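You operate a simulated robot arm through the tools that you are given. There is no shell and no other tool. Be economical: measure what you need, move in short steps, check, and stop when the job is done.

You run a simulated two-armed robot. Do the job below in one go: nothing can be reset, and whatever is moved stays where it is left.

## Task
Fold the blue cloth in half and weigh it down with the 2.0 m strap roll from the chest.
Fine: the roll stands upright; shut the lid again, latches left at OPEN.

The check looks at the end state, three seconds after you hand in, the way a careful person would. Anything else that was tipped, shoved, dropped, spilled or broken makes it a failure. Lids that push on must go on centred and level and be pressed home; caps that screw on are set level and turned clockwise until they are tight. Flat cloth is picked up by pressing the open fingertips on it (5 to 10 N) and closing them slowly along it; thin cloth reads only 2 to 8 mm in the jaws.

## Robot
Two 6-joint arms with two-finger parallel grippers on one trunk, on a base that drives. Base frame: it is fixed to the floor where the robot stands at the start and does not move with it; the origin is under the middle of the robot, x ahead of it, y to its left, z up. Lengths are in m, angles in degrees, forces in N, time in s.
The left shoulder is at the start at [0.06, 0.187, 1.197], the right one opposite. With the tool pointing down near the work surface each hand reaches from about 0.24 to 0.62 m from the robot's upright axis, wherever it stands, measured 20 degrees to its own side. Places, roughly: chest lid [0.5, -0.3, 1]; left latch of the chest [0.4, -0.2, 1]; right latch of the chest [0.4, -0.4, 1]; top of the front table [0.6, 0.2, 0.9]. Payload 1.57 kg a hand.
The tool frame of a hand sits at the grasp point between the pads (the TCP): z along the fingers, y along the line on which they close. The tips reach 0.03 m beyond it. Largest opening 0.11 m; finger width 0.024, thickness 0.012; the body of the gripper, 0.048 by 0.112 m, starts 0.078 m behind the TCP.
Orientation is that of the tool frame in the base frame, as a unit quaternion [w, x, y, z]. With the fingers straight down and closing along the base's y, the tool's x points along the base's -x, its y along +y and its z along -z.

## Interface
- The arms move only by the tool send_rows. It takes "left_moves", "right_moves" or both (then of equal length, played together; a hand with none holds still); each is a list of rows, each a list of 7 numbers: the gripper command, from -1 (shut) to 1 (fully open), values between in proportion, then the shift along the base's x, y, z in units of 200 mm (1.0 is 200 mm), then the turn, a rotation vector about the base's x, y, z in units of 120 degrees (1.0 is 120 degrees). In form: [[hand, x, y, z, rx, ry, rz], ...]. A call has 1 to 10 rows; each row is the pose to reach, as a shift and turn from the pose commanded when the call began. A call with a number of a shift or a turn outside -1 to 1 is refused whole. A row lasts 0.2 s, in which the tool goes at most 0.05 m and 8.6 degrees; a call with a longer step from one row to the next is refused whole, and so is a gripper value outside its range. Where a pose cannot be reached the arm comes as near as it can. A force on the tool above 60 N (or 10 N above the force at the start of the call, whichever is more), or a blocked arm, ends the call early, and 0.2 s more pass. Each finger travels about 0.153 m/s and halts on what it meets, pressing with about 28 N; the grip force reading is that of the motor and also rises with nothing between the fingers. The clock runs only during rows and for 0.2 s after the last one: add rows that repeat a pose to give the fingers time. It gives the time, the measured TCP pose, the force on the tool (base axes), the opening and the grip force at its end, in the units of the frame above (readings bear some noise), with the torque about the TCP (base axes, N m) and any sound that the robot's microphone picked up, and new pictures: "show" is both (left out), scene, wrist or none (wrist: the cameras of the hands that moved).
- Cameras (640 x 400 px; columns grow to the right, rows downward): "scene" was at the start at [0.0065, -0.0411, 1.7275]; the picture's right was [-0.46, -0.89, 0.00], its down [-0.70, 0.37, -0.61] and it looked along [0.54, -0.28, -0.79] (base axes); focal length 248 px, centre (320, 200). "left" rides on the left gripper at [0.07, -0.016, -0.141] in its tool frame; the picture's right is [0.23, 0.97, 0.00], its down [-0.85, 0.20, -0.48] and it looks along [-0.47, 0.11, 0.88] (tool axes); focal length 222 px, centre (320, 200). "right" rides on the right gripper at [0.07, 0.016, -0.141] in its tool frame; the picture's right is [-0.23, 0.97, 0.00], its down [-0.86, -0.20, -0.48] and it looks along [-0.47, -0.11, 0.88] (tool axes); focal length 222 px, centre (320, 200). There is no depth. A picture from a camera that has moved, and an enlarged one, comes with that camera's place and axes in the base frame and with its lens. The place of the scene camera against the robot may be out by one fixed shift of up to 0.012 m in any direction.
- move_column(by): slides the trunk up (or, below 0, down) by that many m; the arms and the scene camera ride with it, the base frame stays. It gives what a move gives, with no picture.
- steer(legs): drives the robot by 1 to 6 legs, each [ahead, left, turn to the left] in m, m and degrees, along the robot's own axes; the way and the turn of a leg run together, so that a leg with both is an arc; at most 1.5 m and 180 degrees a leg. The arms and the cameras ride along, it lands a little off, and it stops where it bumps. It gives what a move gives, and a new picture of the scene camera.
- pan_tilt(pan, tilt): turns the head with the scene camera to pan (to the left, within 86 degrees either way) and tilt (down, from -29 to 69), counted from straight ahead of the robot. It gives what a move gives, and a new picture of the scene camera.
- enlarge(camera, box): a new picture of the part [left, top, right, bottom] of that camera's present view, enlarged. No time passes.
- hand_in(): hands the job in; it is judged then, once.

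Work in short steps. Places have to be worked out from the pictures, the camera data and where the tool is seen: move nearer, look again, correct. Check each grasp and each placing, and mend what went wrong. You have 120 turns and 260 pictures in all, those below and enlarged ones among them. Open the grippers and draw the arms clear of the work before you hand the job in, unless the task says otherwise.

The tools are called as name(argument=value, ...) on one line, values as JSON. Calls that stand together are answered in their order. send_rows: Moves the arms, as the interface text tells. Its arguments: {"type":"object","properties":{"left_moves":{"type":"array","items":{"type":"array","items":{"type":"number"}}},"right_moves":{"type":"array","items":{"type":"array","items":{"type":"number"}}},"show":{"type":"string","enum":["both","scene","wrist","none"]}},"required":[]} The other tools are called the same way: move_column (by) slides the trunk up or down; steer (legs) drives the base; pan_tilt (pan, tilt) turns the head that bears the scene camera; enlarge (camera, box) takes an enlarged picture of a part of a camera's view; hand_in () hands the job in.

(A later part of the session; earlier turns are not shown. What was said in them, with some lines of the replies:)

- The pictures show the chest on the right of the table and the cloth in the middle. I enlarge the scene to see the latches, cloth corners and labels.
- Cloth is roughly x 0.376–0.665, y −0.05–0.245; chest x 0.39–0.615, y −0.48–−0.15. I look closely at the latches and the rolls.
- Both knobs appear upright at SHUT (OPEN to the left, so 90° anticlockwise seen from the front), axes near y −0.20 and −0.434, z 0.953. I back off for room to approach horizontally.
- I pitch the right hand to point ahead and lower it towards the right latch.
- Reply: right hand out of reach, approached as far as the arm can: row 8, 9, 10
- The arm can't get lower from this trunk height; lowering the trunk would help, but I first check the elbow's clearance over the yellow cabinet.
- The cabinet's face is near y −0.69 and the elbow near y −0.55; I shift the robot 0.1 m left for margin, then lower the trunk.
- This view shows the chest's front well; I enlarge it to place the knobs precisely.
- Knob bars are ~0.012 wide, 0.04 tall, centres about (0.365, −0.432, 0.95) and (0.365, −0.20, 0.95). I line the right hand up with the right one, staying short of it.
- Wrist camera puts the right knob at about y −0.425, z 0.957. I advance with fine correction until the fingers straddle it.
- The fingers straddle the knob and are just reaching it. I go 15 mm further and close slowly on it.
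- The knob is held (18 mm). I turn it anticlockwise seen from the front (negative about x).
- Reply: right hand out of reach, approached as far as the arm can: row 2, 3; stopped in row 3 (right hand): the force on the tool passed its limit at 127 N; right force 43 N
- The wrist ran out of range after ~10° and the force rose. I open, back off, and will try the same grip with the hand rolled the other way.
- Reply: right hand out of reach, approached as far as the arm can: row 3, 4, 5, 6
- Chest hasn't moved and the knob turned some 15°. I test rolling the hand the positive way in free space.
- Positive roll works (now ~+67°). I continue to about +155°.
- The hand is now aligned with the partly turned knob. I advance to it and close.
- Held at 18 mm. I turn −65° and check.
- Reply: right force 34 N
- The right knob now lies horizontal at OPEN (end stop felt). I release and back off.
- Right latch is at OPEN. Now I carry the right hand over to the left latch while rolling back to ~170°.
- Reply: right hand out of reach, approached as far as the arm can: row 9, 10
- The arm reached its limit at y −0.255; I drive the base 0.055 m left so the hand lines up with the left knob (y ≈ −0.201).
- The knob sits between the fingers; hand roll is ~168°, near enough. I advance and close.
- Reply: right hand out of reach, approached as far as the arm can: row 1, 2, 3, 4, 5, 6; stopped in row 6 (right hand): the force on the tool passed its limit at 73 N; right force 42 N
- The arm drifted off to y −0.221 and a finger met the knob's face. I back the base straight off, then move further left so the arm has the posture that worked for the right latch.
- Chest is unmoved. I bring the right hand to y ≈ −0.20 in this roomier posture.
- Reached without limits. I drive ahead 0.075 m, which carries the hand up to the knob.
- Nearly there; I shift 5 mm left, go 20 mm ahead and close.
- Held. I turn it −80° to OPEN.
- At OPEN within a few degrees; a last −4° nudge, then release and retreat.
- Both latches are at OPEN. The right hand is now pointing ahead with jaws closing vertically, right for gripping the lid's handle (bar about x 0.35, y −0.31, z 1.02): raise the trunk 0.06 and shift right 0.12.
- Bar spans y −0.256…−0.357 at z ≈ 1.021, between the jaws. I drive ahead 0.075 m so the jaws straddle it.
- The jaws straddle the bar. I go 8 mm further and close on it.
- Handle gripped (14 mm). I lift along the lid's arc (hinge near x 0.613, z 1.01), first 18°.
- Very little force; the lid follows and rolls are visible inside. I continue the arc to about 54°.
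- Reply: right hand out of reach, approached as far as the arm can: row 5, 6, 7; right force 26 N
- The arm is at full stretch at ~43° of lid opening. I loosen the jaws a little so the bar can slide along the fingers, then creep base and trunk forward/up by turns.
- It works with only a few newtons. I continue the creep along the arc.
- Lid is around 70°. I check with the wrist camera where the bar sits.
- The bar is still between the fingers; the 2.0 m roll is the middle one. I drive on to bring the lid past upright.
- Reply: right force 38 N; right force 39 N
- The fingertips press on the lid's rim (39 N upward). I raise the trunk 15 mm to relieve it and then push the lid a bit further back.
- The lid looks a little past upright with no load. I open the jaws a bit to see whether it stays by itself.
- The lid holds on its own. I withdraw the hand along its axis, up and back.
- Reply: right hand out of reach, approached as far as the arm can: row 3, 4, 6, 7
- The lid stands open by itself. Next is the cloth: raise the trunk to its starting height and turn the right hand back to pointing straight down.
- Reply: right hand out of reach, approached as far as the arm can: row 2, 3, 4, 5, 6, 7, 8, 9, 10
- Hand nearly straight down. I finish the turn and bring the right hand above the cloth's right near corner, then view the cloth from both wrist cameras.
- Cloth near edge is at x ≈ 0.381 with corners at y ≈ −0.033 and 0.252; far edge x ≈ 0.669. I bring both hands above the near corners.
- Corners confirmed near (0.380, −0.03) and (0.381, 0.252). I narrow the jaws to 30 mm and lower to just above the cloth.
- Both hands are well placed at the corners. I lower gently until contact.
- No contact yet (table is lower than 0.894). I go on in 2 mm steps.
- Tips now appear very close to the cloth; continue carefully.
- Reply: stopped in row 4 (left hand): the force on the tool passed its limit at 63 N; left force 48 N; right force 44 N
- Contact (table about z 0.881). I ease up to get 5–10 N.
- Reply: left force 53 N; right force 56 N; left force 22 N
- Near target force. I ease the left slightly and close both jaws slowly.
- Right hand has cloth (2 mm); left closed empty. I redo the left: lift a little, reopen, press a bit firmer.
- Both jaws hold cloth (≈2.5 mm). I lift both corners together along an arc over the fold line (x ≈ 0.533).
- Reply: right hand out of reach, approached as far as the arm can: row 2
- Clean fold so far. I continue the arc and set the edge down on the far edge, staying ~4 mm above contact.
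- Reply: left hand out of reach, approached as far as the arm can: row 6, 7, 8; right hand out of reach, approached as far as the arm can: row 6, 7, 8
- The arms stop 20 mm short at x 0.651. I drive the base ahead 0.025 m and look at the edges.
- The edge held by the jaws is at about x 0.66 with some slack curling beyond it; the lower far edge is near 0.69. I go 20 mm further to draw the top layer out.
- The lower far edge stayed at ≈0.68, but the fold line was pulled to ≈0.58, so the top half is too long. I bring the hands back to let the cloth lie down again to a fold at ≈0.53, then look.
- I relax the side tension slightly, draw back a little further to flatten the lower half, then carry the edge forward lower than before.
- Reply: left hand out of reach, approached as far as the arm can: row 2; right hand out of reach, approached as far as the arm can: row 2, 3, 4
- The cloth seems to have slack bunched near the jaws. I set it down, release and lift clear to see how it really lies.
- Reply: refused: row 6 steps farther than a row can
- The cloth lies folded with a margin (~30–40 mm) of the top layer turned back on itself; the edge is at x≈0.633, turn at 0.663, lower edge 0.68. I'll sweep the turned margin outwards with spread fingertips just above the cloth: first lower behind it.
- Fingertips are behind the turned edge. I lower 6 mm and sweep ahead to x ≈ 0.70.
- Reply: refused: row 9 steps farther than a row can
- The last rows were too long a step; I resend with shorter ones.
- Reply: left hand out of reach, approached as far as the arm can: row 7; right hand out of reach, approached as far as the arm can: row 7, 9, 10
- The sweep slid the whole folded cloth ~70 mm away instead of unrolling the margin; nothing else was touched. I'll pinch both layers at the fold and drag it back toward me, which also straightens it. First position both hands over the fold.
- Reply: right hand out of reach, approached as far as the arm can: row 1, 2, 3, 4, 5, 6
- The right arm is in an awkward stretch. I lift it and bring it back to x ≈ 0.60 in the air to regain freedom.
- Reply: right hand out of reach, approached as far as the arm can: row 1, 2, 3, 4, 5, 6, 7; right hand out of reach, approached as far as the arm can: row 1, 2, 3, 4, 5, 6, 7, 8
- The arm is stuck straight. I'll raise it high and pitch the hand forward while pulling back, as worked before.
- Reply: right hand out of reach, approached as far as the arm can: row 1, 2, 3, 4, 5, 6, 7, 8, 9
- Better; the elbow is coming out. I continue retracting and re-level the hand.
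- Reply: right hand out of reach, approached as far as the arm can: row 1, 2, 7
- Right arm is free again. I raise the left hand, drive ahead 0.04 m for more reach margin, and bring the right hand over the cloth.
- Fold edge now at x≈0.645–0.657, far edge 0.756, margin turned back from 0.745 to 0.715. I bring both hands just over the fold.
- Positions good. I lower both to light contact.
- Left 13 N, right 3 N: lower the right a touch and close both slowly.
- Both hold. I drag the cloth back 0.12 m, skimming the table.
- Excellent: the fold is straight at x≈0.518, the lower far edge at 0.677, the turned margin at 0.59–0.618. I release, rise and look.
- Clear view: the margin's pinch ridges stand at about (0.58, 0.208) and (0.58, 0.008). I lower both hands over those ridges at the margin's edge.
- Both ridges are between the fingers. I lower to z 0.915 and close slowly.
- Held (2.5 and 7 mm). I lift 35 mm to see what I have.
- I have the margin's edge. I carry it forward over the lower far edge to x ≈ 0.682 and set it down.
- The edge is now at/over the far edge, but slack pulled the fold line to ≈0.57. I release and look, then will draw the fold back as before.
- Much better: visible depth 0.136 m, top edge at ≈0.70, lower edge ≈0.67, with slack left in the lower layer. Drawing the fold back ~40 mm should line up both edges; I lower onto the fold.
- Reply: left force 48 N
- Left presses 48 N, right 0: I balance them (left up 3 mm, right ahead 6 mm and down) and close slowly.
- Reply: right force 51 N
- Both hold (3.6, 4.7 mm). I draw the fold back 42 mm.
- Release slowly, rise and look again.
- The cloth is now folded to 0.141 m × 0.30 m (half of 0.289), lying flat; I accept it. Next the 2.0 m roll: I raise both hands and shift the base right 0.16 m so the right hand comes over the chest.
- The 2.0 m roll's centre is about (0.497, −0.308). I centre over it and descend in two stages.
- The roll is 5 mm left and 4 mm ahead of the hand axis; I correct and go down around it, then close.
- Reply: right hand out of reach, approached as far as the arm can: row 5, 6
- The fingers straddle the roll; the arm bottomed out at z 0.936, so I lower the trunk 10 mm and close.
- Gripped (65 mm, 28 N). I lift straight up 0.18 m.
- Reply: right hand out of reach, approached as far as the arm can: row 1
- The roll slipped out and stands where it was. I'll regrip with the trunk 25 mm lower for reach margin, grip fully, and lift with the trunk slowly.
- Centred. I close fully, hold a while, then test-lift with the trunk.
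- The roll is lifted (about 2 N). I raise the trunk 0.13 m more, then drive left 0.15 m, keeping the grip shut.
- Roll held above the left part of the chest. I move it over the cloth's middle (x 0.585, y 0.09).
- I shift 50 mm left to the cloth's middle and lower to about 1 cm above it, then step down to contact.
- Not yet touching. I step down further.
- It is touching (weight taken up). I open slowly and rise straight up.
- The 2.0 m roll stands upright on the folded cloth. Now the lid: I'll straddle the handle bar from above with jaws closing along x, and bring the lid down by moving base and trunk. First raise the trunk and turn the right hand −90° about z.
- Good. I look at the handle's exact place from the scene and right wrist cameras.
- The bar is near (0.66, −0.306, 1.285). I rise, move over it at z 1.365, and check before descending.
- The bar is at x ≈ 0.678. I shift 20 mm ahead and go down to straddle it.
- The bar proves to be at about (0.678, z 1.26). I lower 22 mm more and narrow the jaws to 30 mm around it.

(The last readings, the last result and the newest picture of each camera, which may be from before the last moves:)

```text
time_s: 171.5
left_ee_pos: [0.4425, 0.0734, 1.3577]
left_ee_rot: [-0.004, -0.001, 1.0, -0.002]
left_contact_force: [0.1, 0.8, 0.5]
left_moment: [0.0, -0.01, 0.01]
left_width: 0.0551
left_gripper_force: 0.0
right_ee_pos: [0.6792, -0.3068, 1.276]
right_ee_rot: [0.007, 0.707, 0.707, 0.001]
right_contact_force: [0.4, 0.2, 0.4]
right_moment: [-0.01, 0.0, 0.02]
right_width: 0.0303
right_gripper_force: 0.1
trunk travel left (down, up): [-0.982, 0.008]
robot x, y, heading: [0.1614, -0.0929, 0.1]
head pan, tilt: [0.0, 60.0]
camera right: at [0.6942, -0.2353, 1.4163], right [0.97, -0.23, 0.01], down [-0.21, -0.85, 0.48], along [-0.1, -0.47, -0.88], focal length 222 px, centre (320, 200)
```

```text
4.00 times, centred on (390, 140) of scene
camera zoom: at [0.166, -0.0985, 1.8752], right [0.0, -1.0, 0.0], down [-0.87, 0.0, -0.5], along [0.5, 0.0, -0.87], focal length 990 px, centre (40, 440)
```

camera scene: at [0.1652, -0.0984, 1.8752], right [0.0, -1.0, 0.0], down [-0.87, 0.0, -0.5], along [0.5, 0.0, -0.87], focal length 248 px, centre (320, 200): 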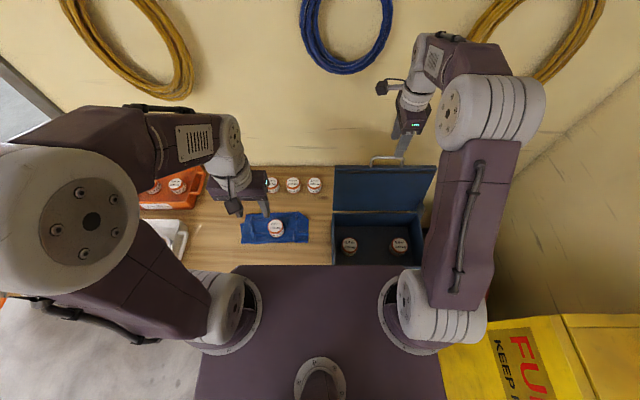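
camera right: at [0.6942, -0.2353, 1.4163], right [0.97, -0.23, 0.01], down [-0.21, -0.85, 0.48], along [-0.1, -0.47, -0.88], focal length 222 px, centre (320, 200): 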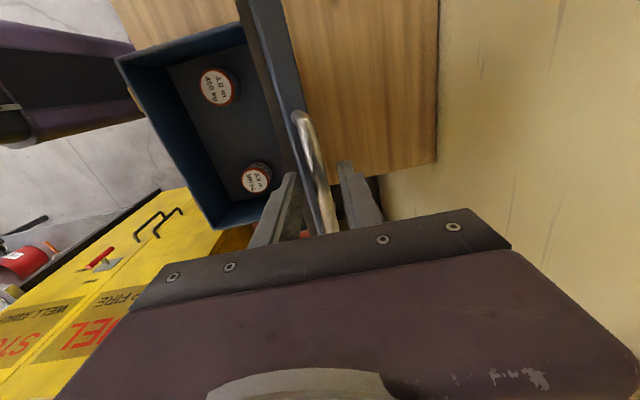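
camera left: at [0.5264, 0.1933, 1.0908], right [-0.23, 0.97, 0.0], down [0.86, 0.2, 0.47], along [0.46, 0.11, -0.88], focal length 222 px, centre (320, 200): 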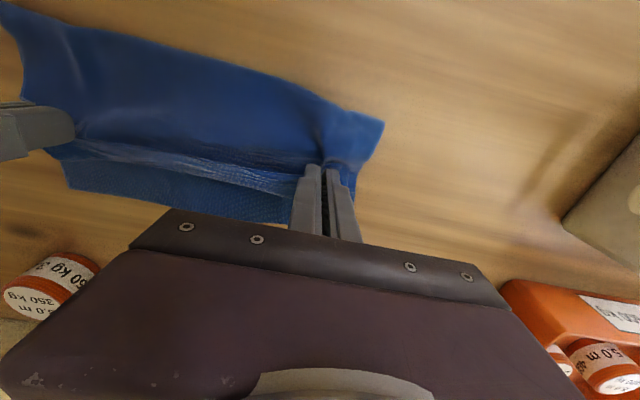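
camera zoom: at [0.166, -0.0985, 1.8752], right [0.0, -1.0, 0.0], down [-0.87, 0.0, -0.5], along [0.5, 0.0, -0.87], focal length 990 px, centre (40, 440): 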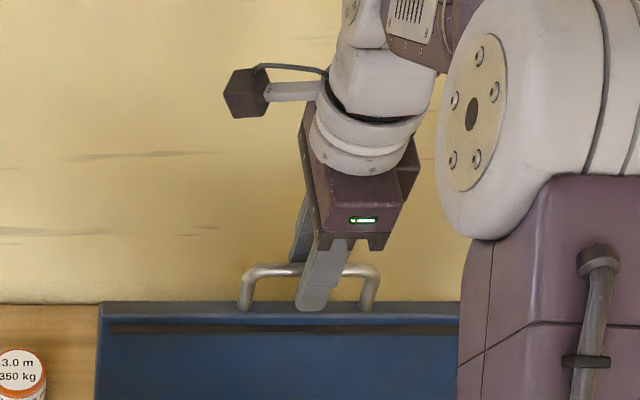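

The bar is captured between the fingers. I pull the lid over: base back in steps, trunk following the arc.

steer(legs=[[-0.066, 0, 0]])

steer(legs=[[-0.04, 0, 0]])

enlarge(camera="right", box=[160, 40, 480, 260])

```text
time_s: 172.4
left_ee_pos: [0.3893, 0.0734, 1.3544]
left_ee_rot: [-0.008, -0.001, 1.0, -0.002]
left_contact_force: [0.7, -0.2, 0.2]
left_moment: [0.0, 0.12, 0.03]
left_width: 0.0551
left_gripper_force: 0.0
right_ee_pos: [0.6238, -0.3066, 1.2697]
right_ee_rot: [0.004, 0.707, 0.707, -0.002]
right_contact_force: [1.0, 0.9, -0.6]
right_moment: [0.0, 0.07, -0.01]
right_width: 0.0309
right_gripper_force: 0.4
trunk travel left (down, up): [-0.982, 0.008]
robot x, y, heading: [0.093, -0.091, 0.3]
head pan, tilt: [0.0, 60.0]
camera scene: at [0.1174, -0.0983, 1.8751], right [0.0, -1.0, 0.0], down [-0.87, 0.0, -0.49], along [0.49, 0.0, -0.87], focal length 248 px, centre (320, 200)
```

scene: 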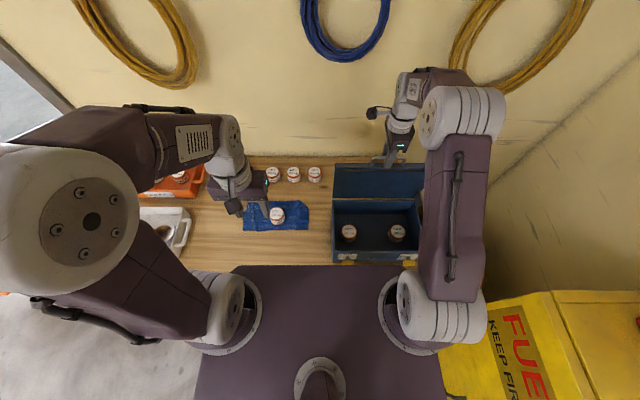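

```text
time_s: 173.3
left_ee_pos: [0.3479, 0.0731, 1.3547]
left_ee_rot: [-0.006, -0.001, 1.0, -0.001]
left_contact_force: [0.8, 0.2, 0.9]
left_moment: [-0.02, 0.1, -0.03]
left_width: 0.055
left_gripper_force: 0.1
right_ee_pos: [0.5811, -0.3071, 1.2716]
right_ee_rot: [0.005, 0.707, 0.707, -0.002]
right_contact_force: [-0.2, 0.4, -0.5]
right_moment: [0.02, 0.04, 0.03]
right_width: 0.0317
right_gripper_force: 0.3
trunk travel left (down, up): [-0.982, 0.008]
robot x, y, heading: [0.0568, -0.095, 0.2]
head pan, tilt: [0.0, 60.0]
camera scene: at [0.073, -0.0984, 1.8751], right [0.0, -1.0, 0.0], down [-0.87, 0.0, -0.49], along [0.49, 0.0, -0.87], focal length 248 px, centre (320, 200)
```

scene: 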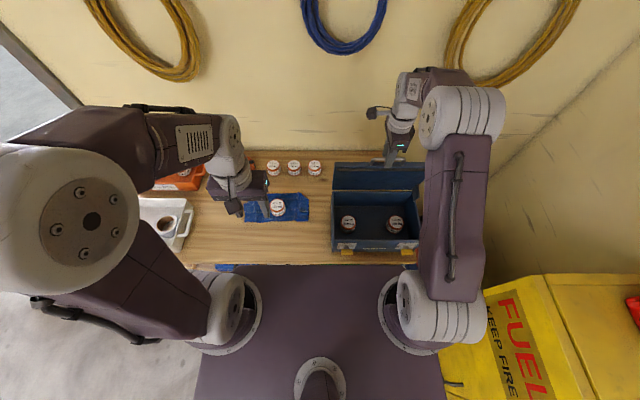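

```text
1.82 times, centred on (320, 150) of right
camera zoom: at [0.5979, -0.2356, 1.4126], right [0.97, -0.23, 0.01], down [-0.2, -0.85, 0.48], along [-0.1, -0.47, -0.87], focal length 404 px, centre (320, 291)
```

zoom: 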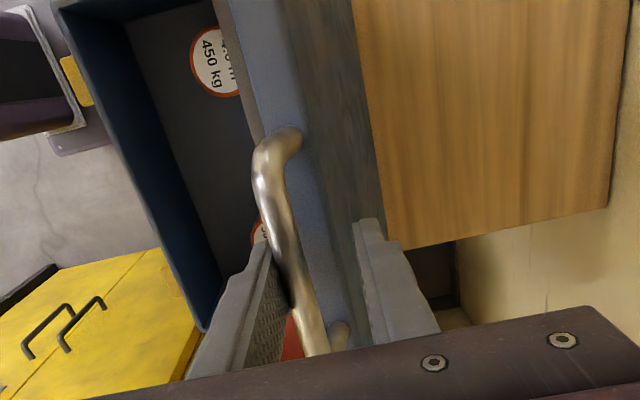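

The lid follows nicely (~80°). I continue down the arc.

steer(legs=[[-0.04, 0, 0]])

move_column(by=-0.018)

steer(legs=[[-0.04, 0, 0]])

move_column(by=-0.024)

enlarge(camera="right", box=[160, 40, 480, 260])

```text
time_s: 174.2
left_ee_pos: [0.3067, 0.0724, 1.3535]
left_ee_rot: [-0.007, 0.0, 1.0, -0.002]
left_contact_force: [1.2, -0.3, -0.4]
left_moment: [0.02, 0.06, -0.01]
left_width: 0.0549
left_gripper_force: 0.0
right_ee_pos: [0.5415, -0.3064, 1.2714]
right_ee_rot: [0.005, 0.707, 0.707, -0.002]
right_contact_force: [-0.9, 0.0, -0.3]
right_moment: [-0.04, -0.1, -0.01]
right_width: 0.033
right_gripper_force: 1.7
trunk travel left (down, up): [-0.982, 0.008]
robot x, y, heading: [0.0133, -0.0883, -0.1]
head pan, tilt: [0.0, 60.0]
camera scene: at [0.0334, -0.0983, 1.8752], right [0.0, -1.0, 0.0], down [-0.87, 0.0, -0.49], along [0.49, 0.0, -0.87], focal length 248 px, centre (320, 200)
```

scene: 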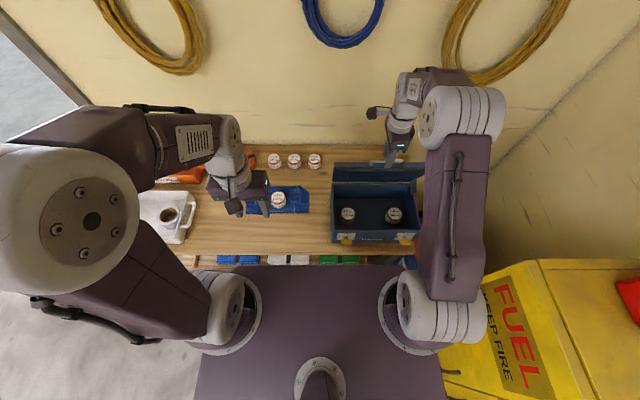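

```text
time_s: 174.9
left_ee_pos: [0.3022, 0.0725, 1.337]
left_ee_rot: [-0.006, 0.0, 1.0, -0.001]
left_contact_force: [0.4, 0.0, 0.3]
left_moment: [-0.04, 0.05, 0.0]
left_width: 0.0549
left_gripper_force: 0.0
right_ee_pos: [0.5362, -0.3065, 1.2554]
right_ee_rot: [0.006, 0.707, 0.707, -0.001]
right_contact_force: [-0.2, 0.0, 0.9]
right_moment: [-0.02, 0.0, 0.02]
right_width: 0.0285
right_gripper_force: 0.1
trunk travel left (down, up): [-0.964, 0.026]
robot x, y, heading: [0.0149, -0.0916, -0.1]
head pan, tilt: [0.0, 60.0]
```

```text
time_s: 175.7
left_ee_pos: [0.2676, 0.0732, 1.3375]
left_ee_rot: [-0.007, 0.001, 1.0, -0.002]
left_contact_force: [1.9, -0.1, -0.2]
left_moment: [0.02, 0.12, 0.0]
left_width: 0.0547
left_gripper_force: 0.0
right_ee_pos: [0.5005, -0.3067, 1.2538]
right_ee_rot: [0.003, 0.708, 0.706, -0.003]
right_contact_force: [-2.2, -0.6, 0.2]
right_moment: [0.01, -0.2, 0.0]
right_width: 0.0343
right_gripper_force: 2.4
trunk travel left (down, up): [-0.964, 0.026]
robot x, y, heading: [-0.0236, -0.0923, -0.1]
head pan, tilt: [0.0, 60.0]
camera scene: at [-0.0064, -0.0981, 1.8572], right [0.0, -1.0, 0.0], down [-0.87, 0.0, -0.49], along [0.49, 0.0, -0.87], focal length 248 px, centre (320, 200)
```

scene: 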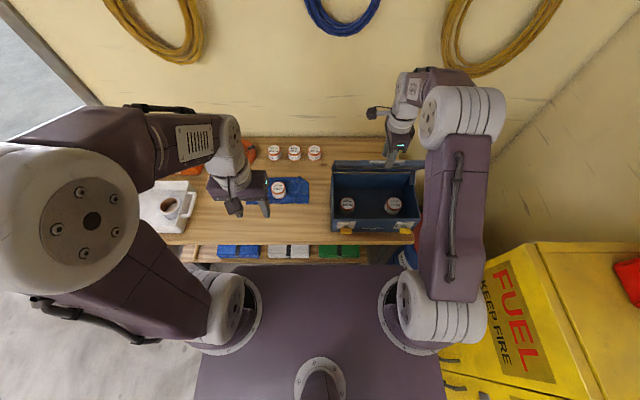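

```text
time_s: 176.4
left_ee_pos: [0.2522, 0.0719, 1.3157]
left_ee_rot: [-0.001, 0.001, 1.0, -0.002]
left_contact_force: [0.5, -1.0, -1.2]
left_moment: [0.01, -0.01, 0.02]
left_width: 0.0549
left_gripper_force: 0.2
right_ee_pos: [0.4866, -0.3083, 1.2365]
right_ee_rot: [0.008, 0.708, 0.706, 0.002]
right_contact_force: [-11.7, -1.5, 21.6]
right_moment: [0.07, -0.13, 0.05]
right_width: 0.021
right_gripper_force: 0.0
trunk travel left (down, up): [-0.94, 0.05]
robot x, y, heading: [-0.0238, -0.0932, -0.0]
head pan, tilt: [0.0, 60.0]
```

```text
1.82 times, centred on (320, 150) of right
camera zoom: at [0.502, -0.2363, 1.3781], right [0.97, -0.23, 0.02], down [-0.21, -0.85, 0.48], along [-0.1, -0.47, -0.88], focal length 404 px, centre (320, 291)
```

zoom: 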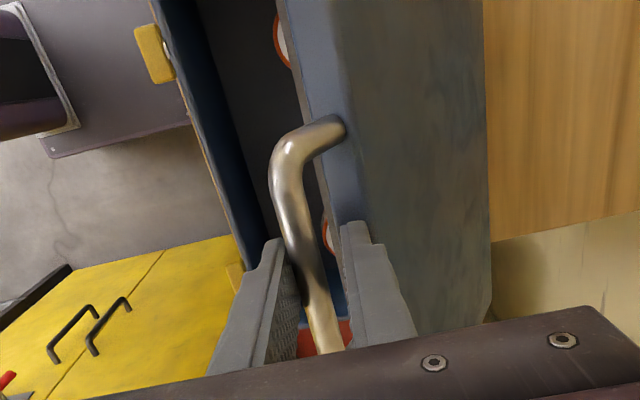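

The tips ran a bit low and touch the lid's face (22 N). I let the base go back first, then lower in smaller steps.

steer(legs=[[-0.027, 0, 0]])

move_column(by=-0.012)

steer(legs=[[-0.025, 0, 0]])

move_column(by=-0.018)

enlarge(camera="right", box=[160, 40, 480, 260])

```text
time_s: 177.3
left_ee_pos: [0.2364, 0.0727, 1.313]
left_ee_rot: [-0.007, 0.0, 1.0, -0.001]
left_contact_force: [0.6, 0.2, 0.2]
left_moment: [0.0, 0.01, 0.02]
left_width: 0.0548
left_gripper_force: 0.0
right_ee_pos: [0.4693, -0.307, 1.2301]
right_ee_rot: [0.006, 0.708, 0.706, -0.001]
right_contact_force: [-0.2, -0.2, -0.7]
right_moment: [-0.02, 0.06, 0.03]
right_width: 0.0303
right_gripper_force: 0.0
trunk travel left (down, up): [-0.94, 0.05]
robot x, y, heading: [-0.054, -0.0887, -0.1]
head pan, tilt: [0.0, 60.0]
camera scene: at [-0.0386, -0.0979, 1.8331], right [0.0, -1.0, 0.0], down [-0.87, 0.0, -0.5], along [0.5, 0.0, -0.87], focal length 248 px, centre (320, 200)
```

scene: 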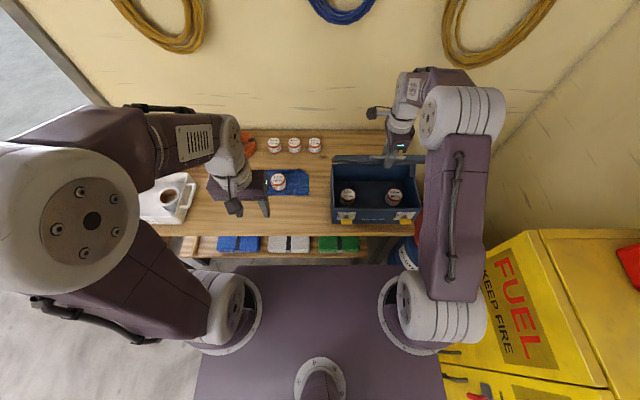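

```text
time_s: 177.9
left_ee_pos: [0.2299, 0.0731, 1.3036]
left_ee_rot: [-0.003, 0.0, 1.0, -0.001]
left_contact_force: [-0.5, 0.5, 0.9]
left_moment: [0.02, 0.01, 0.01]
left_width: 0.055
left_gripper_force: 0.0
right_ee_pos: [0.4632, -0.3073, 1.222]
right_ee_rot: [0.006, 0.708, 0.707, 0.0]
right_contact_force: [-8.6, -1.6, 9.1]
right_moment: [0.03, 0.11, 0.06]
right_width: 0.023
right_gripper_force: 0.0
trunk travel left (down, up): [-0.928, 0.062]
robot x, y, heading: [-0.0543, -0.0886, 0.1]
head pan, tilt: [0.0, 60.0]
```

```text
time_s: 178.7
left_ee_pos: [0.2082, 0.0732, 1.3026]
left_ee_rot: [-0.004, 0.001, 1.0, -0.001]
left_contact_force: [-0.3, -0.1, 0.1]
left_moment: [0.02, 0.03, 0.05]
left_width: 0.0552
left_gripper_force: 0.1
right_ee_pos: [0.4412, -0.3063, 1.2192]
right_ee_rot: [0.005, 0.708, 0.706, -0.001]
right_contact_force: [-8.8, -0.4, 4.2]
right_moment: [0.08, 0.35, 0.05]
right_width: 0.0391
right_gripper_force: 4.6
trunk travel left (down, up): [-0.928, 0.062]
robot x, y, heading: [-0.076, -0.0913, 0.1]
head pan, tilt: [0.0, 60.0]
camera scene: at [-0.0693, -0.0979, 1.8213], right [0.0, -1.0, 0.0], down [-0.87, 0.0, -0.5], along [0.5, 0.0, -0.87], focal length 248 px, centre (320, 200)
```

scene: 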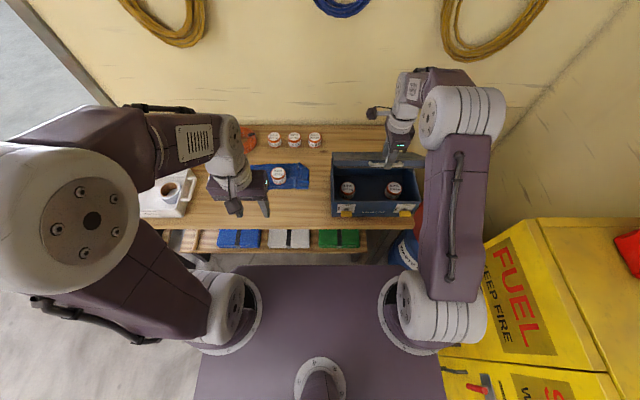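

```text
time_s: 179.3
left_ee_pos: [0.2038, 0.0725, 1.2847]
left_ee_rot: [-0.003, 0.001, 1.0, -0.002]
left_contact_force: [0.5, 0.1, -0.1]
left_moment: [-0.01, 0.0, -0.02]
left_width: 0.0552
left_gripper_force: 0.1
right_ee_pos: [0.437, -0.3064, 1.2038]
right_ee_rot: [0.005, 0.708, 0.707, -0.001]
right_contact_force: [-7.6, -0.3, 0.0]
right_moment: [-0.02, -0.69, 0.02]
right_width: 0.0391
right_gripper_force: 4.7
trunk travel left (down, up): [-0.91, 0.08]
robot x, y, heading: [-0.0776, -0.0931, 0.2]
head pan, tilt: [0.0, 60.0]
```

```text
1.82 times, centred on (320, 150) of right
camera zoom: at [0.4531, -0.2359, 1.3449], right [0.97, -0.23, 0.01], down [-0.2, -0.85, 0.48], along [-0.1, -0.47, -0.87], focal length 404 px, centre (320, 291)
```

zoom: 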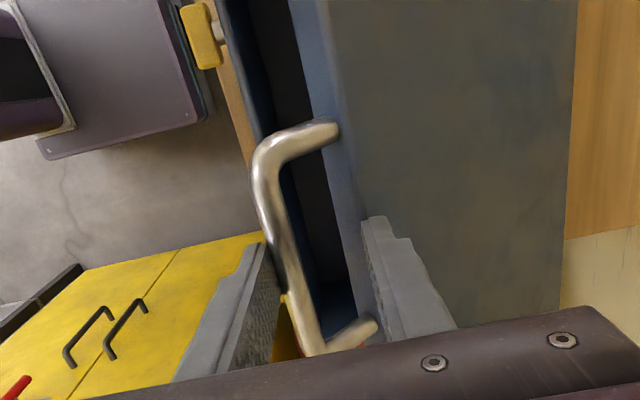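

The back finger is squeezed by the lid; I narrow the jaws to ~18 mm around the bar and go on down.

send_rows(right_moves=[[-0.55, 0, 0, 0.02, 0, 0, 0], [-0.66, 0, 0, 0.03, 0, 0, 0], [-0.68, 0, 0, 0.03, 0, 0, 0]], show="none")

steer(legs=[[-0.022, 0, 0]])

move_column(by=-0.025)

steer(legs=[[-0.015, 0, 0]])

enlarge(camera="right", box=[160, 40, 480, 260])

```text
time_s: 180.1
left_ee_pos: [0.2052, 0.0732, 1.2849]
left_ee_rot: [-0.003, 0.0, 1.0, -0.002]
left_contact_force: [0.0, 0.1, 0.1]
left_moment: [0.01, -0.04, -0.04]
left_width: 0.055
left_gripper_force: 0.0
right_ee_pos: [0.4379, -0.3074, 1.2091]
right_ee_rot: [0.005, 0.707, 0.707, -0.001]
right_contact_force: [-7.1, 0.1, 1.9]
right_moment: [0.02, 0.09, 0.05]
right_width: 0.0236
right_gripper_force: 2.9
trunk travel left (down, up): [-0.91, 0.08]
robot x, y, heading: [-0.0775, -0.0922, 0.1]
head pan, tilt: [0.0, 60.0]
```

```text
time_s: 180.9
left_ee_pos: [0.1913, 0.0729, 1.2838]
left_ee_rot: [-0.006, 0.001, 1.0, -0.002]
left_contact_force: [0.9, 0.5, 0.2]
left_moment: [-0.02, 0.05, 0.02]
left_width: 0.0551
left_gripper_force: 0.1
right_ee_pos: [0.424, -0.3074, 1.2063]
right_ee_rot: [0.004, 0.708, 0.706, -0.003]
right_contact_force: [0.1, -0.4, 0.2]
right_moment: [0.0, 0.05, -0.03]
right_width: 0.0177
right_gripper_force: 0.0
trunk travel left (down, up): [-0.91, 0.08]
robot x, y, heading: [-0.1025, -0.0879, 0.0]
head pan, tilt: [0.0, 60.0]
camera scene: at [-0.0847, -0.0983, 1.8031], right [0.0, -1.0, 0.0], down [-0.87, 0.0, -0.5], along [0.5, 0.0, -0.87], focal length 248 px, centre (320, 200)
```

scene: 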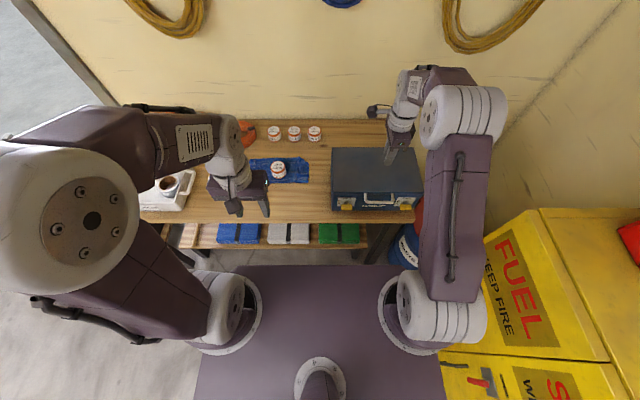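

```text
time_s: 181.6
left_ee_pos: [0.1886, 0.0733, 1.2578]
left_ee_rot: [-0.004, 0.0, 1.0, -0.001]
left_contact_force: [0.3, -0.3, 0.3]
left_moment: [-0.01, 0.02, 0.0]
left_width: 0.0549
left_gripper_force: 0.0
right_ee_pos: [0.4211, -0.3072, 1.1827]
right_ee_rot: [0.004, 0.708, 0.706, -0.002]
right_contact_force: [-0.3, 0.6, -0.3]
right_moment: [-0.04, -0.03, -0.01]
right_width: 0.0176
right_gripper_force: 0.0
trunk travel left (down, up): [-0.885, 0.105]
robot x, y, heading: [-0.0969, -0.0919, 0.0]
head pan, tilt: [0.0, 60.0]
```

```text
time_s: 182.4
left_ee_pos: [0.1751, 0.0733, 1.2586]
left_ee_rot: [-0.005, -0.001, 1.0, -0.002]
left_contact_force: [0.4, -0.3, 0.4]
left_moment: [-0.02, 0.07, 0.03]
left_width: 0.055
left_gripper_force: 0.0
right_ee_pos: [0.4083, -0.3078, 1.1815]
right_ee_rot: [0.003, 0.708, 0.706, -0.003]
right_contact_force: [0.6, -0.2, -0.4]
right_moment: [0.0, 0.03, -0.02]
right_width: 0.0177
right_gripper_force: 0.1
trunk travel left (down, up): [-0.885, 0.105]
robot x, y, heading: [-0.1127, -0.0916, 0.2]
head pan, tilt: [0.0, 60.0]
camera scene: at [-0.1011, -0.0984, 1.7781], right [0.0, -1.0, 0.0], down [-0.87, 0.0, -0.5], along [0.5, 0.0, -0.87], focal length 248 px, centre (320, 200)
```

scene: 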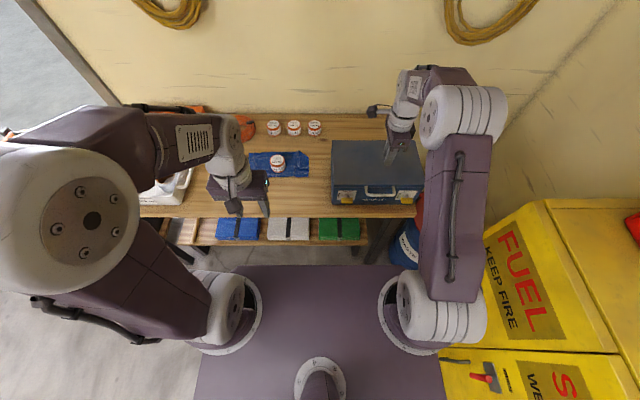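

```text
1.82 times, centred on (320, 150) of right
camera zoom: at [0.4248, -0.236, 1.3228], right [0.97, -0.23, 0.0], down [-0.2, -0.85, 0.49], along [-0.11, -0.47, -0.87], focal length 404 px, centre (320, 291)
```

zoom: 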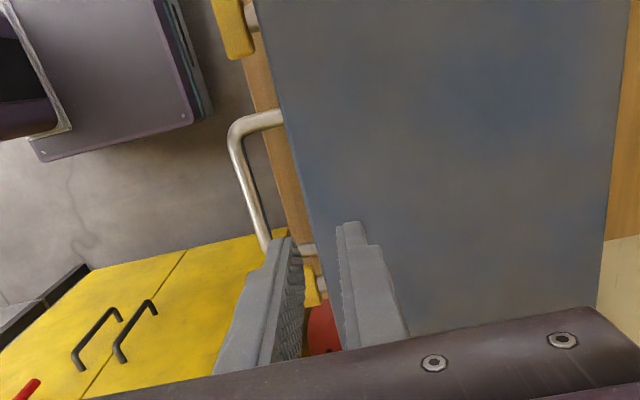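

The bar slipped out and the lid has dropped shut. I check the chest, latches, cloth and roll closely.

enlarge(camera="scene", box=[310, 120, 450, 220])

enlarge(camera="scene", box=[230, 105, 340, 195])

enlarge(camera="scene", box=[325, 180, 425, 215])

```text
4.00 times, centred on (380, 170) of scene
camera zoom: at [-0.1011, -0.0984, 1.7781], right [0.0, -1.0, 0.0], down [-0.87, 0.0, -0.5], along [0.5, 0.0, -0.87], focal length 990 px, centre (80, 320)
```

zoom: 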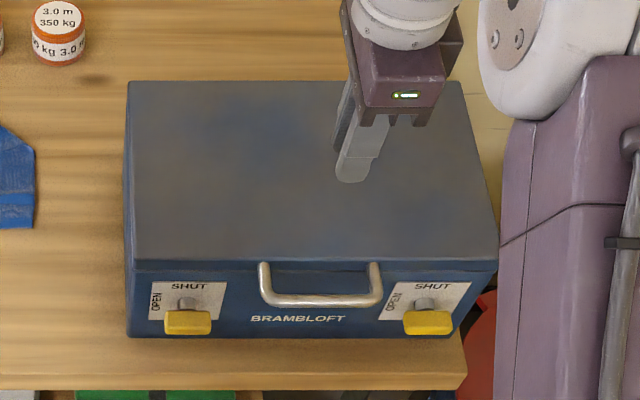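

```text
4.44 times, centred on (285, 150) of scene
camera zoom: at [-0.1011, -0.0984, 1.7781], right [0.0, -1.0, 0.0], down [-0.87, 0.0, -0.5], along [0.5, 0.0, -0.87], focal length 1100 px, centre (476, 422)
```

zoom: 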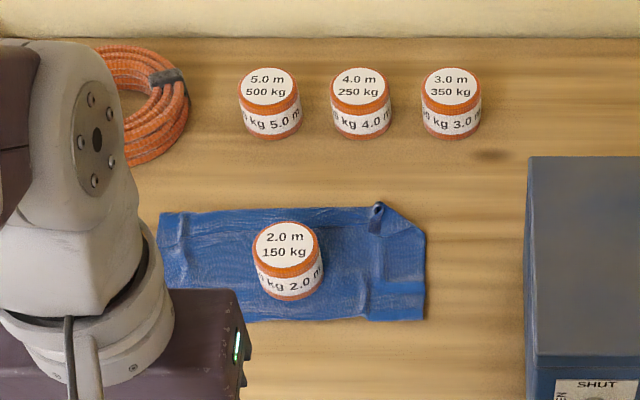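

```text
6.40 times, centred on (375, 198) of scene
camera zoom: at [-0.1011, -0.0984, 1.7781], right [0.0, -1.0, 0.0], down [-0.87, 0.0, -0.5], along [0.5, 0.0, -0.87], focal length 1584 px, centre (-32, 216)
```

zoom: 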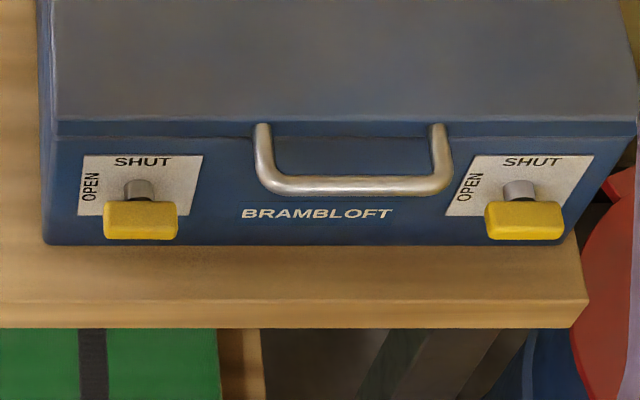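

The lid is shut, both latches at OPEN, the roll upright on the folded cloth, nothing else disturbed. I open the grippers, raise the right hand and back away.

send_rows(right_moves=[[0.3, 0, 0, 0.15, 0, 0, 0], [0.8, 0, 0, 0.35, 0, 0, 0], [1, 0, 0, 0.5, 0, 0, 0]], left_moves=[[0.3, 0, 0, 0, 0, 0, 0], [0.8, 0, 0, 0, 0, 0, 0], [1, 0, 0, 0, 0, 0, 0]], show="none")

steer(legs=[[-0.15, 0, 0]])

enlarge(camera="scene", box=[200, 60, 460, 220])

```text
time_s: 183.2
left_ee_pos: [0.1705, 0.0726, 1.2588]
left_ee_rot: [-0.004, 0.0, 1.0, -0.002]
left_contact_force: [-0.4, 0.0, 0.2]
left_moment: [0.0, 0.02, -0.03]
left_width: 0.1099
left_gripper_force: 0.0
right_ee_pos: [0.4042, -0.3083, 1.2836]
right_ee_rot: [0.005, 0.707, 0.707, -0.001]
right_contact_force: [-0.3, -0.1, -0.2]
right_moment: [0.0, -0.02, 0.0]
right_width: 0.1099
right_gripper_force: 0.0
trunk travel left (down, up): [-0.885, 0.105]
robot x, y, heading: [-0.1127, -0.0916, -0.0]
head pan, tilt: [0.0, 60.0]
```

```text
time_s: 184.6
left_ee_pos: [0.025, 0.0723, 1.2595]
left_ee_rot: [-0.005, 0.001, 1.0, -0.002]
left_contact_force: [0.9, 0.4, 0.4]
left_moment: [0.0, 0.05, -0.01]
left_width: 0.1098
left_gripper_force: 0.0
right_ee_pos: [0.2583, -0.3097, 1.2819]
right_ee_rot: [0.004, 0.708, 0.706, -0.002]
right_contact_force: [0.0, 0.2, -0.3]
right_moment: [-0.02, 0.03, -0.01]
right_width: 0.11
right_gripper_force: 0.0
trunk travel left (down, up): [-0.885, 0.105]
robot x, y, heading: [-0.2598, -0.0902, 0.1]
head pan, tilt: [0.0, 60.0]
camera scene: at [-0.2519, -0.0986, 1.7782], right [0.0, -1.0, 0.0], down [-0.87, 0.0, -0.5], along [0.5, 0.0, -0.87], focal length 248 px, centre (320, 200)
```

scene: 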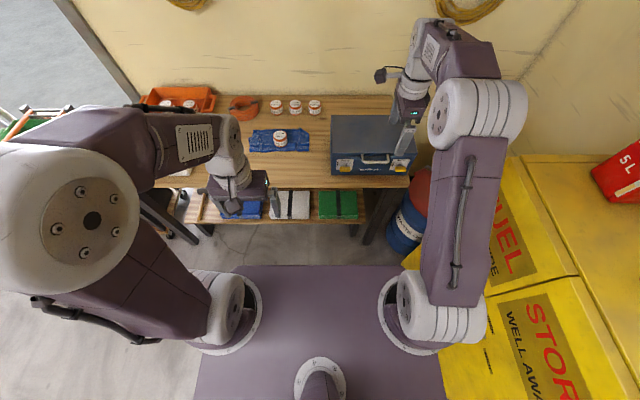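

```text
2.46 times, centred on (330, 140) of scene
camera zoom: at [-0.2519, -0.0986, 1.7782], right [0.0, -1.0, 0.0], down [-0.87, 0.0, -0.5], along [0.5, 0.0, -0.87], focal length 609 px, centre (295, 348)
```

zoom: 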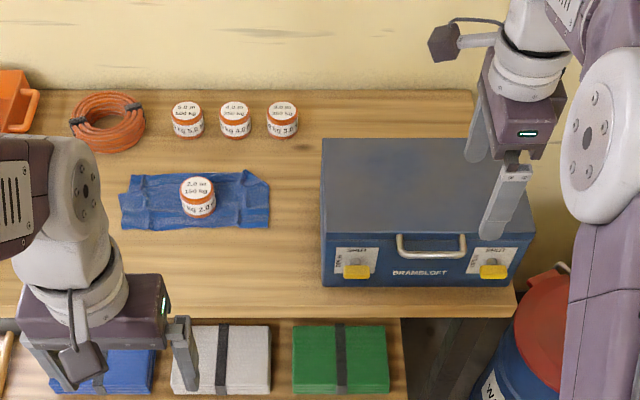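

All is in place and the arms are clear; I hand the job in.

hand_in()

```text
The job is handed in.
```

I handed the job in with the blue cloth folded, the 2.0 m strap roll standing upright on it, and the chest lid shut with both latches at OPEN. Two things fell short:

- **Fold:** it is uneven. The footprint is about half the cloth, roughly 0.14 by 0.30 m. The two far edges miss each other by about 3–5 cm, about 2.5 cm of the top edge is turned back on itself, and one corner is dog-eared.
- **Lid:** the handle slipped out of my fingers at about 45 degrees open, so the lid dropped shut instead of being lowered. The chest did not seem to move. I did not reopen it, so I have not checked the two rolls still inside.
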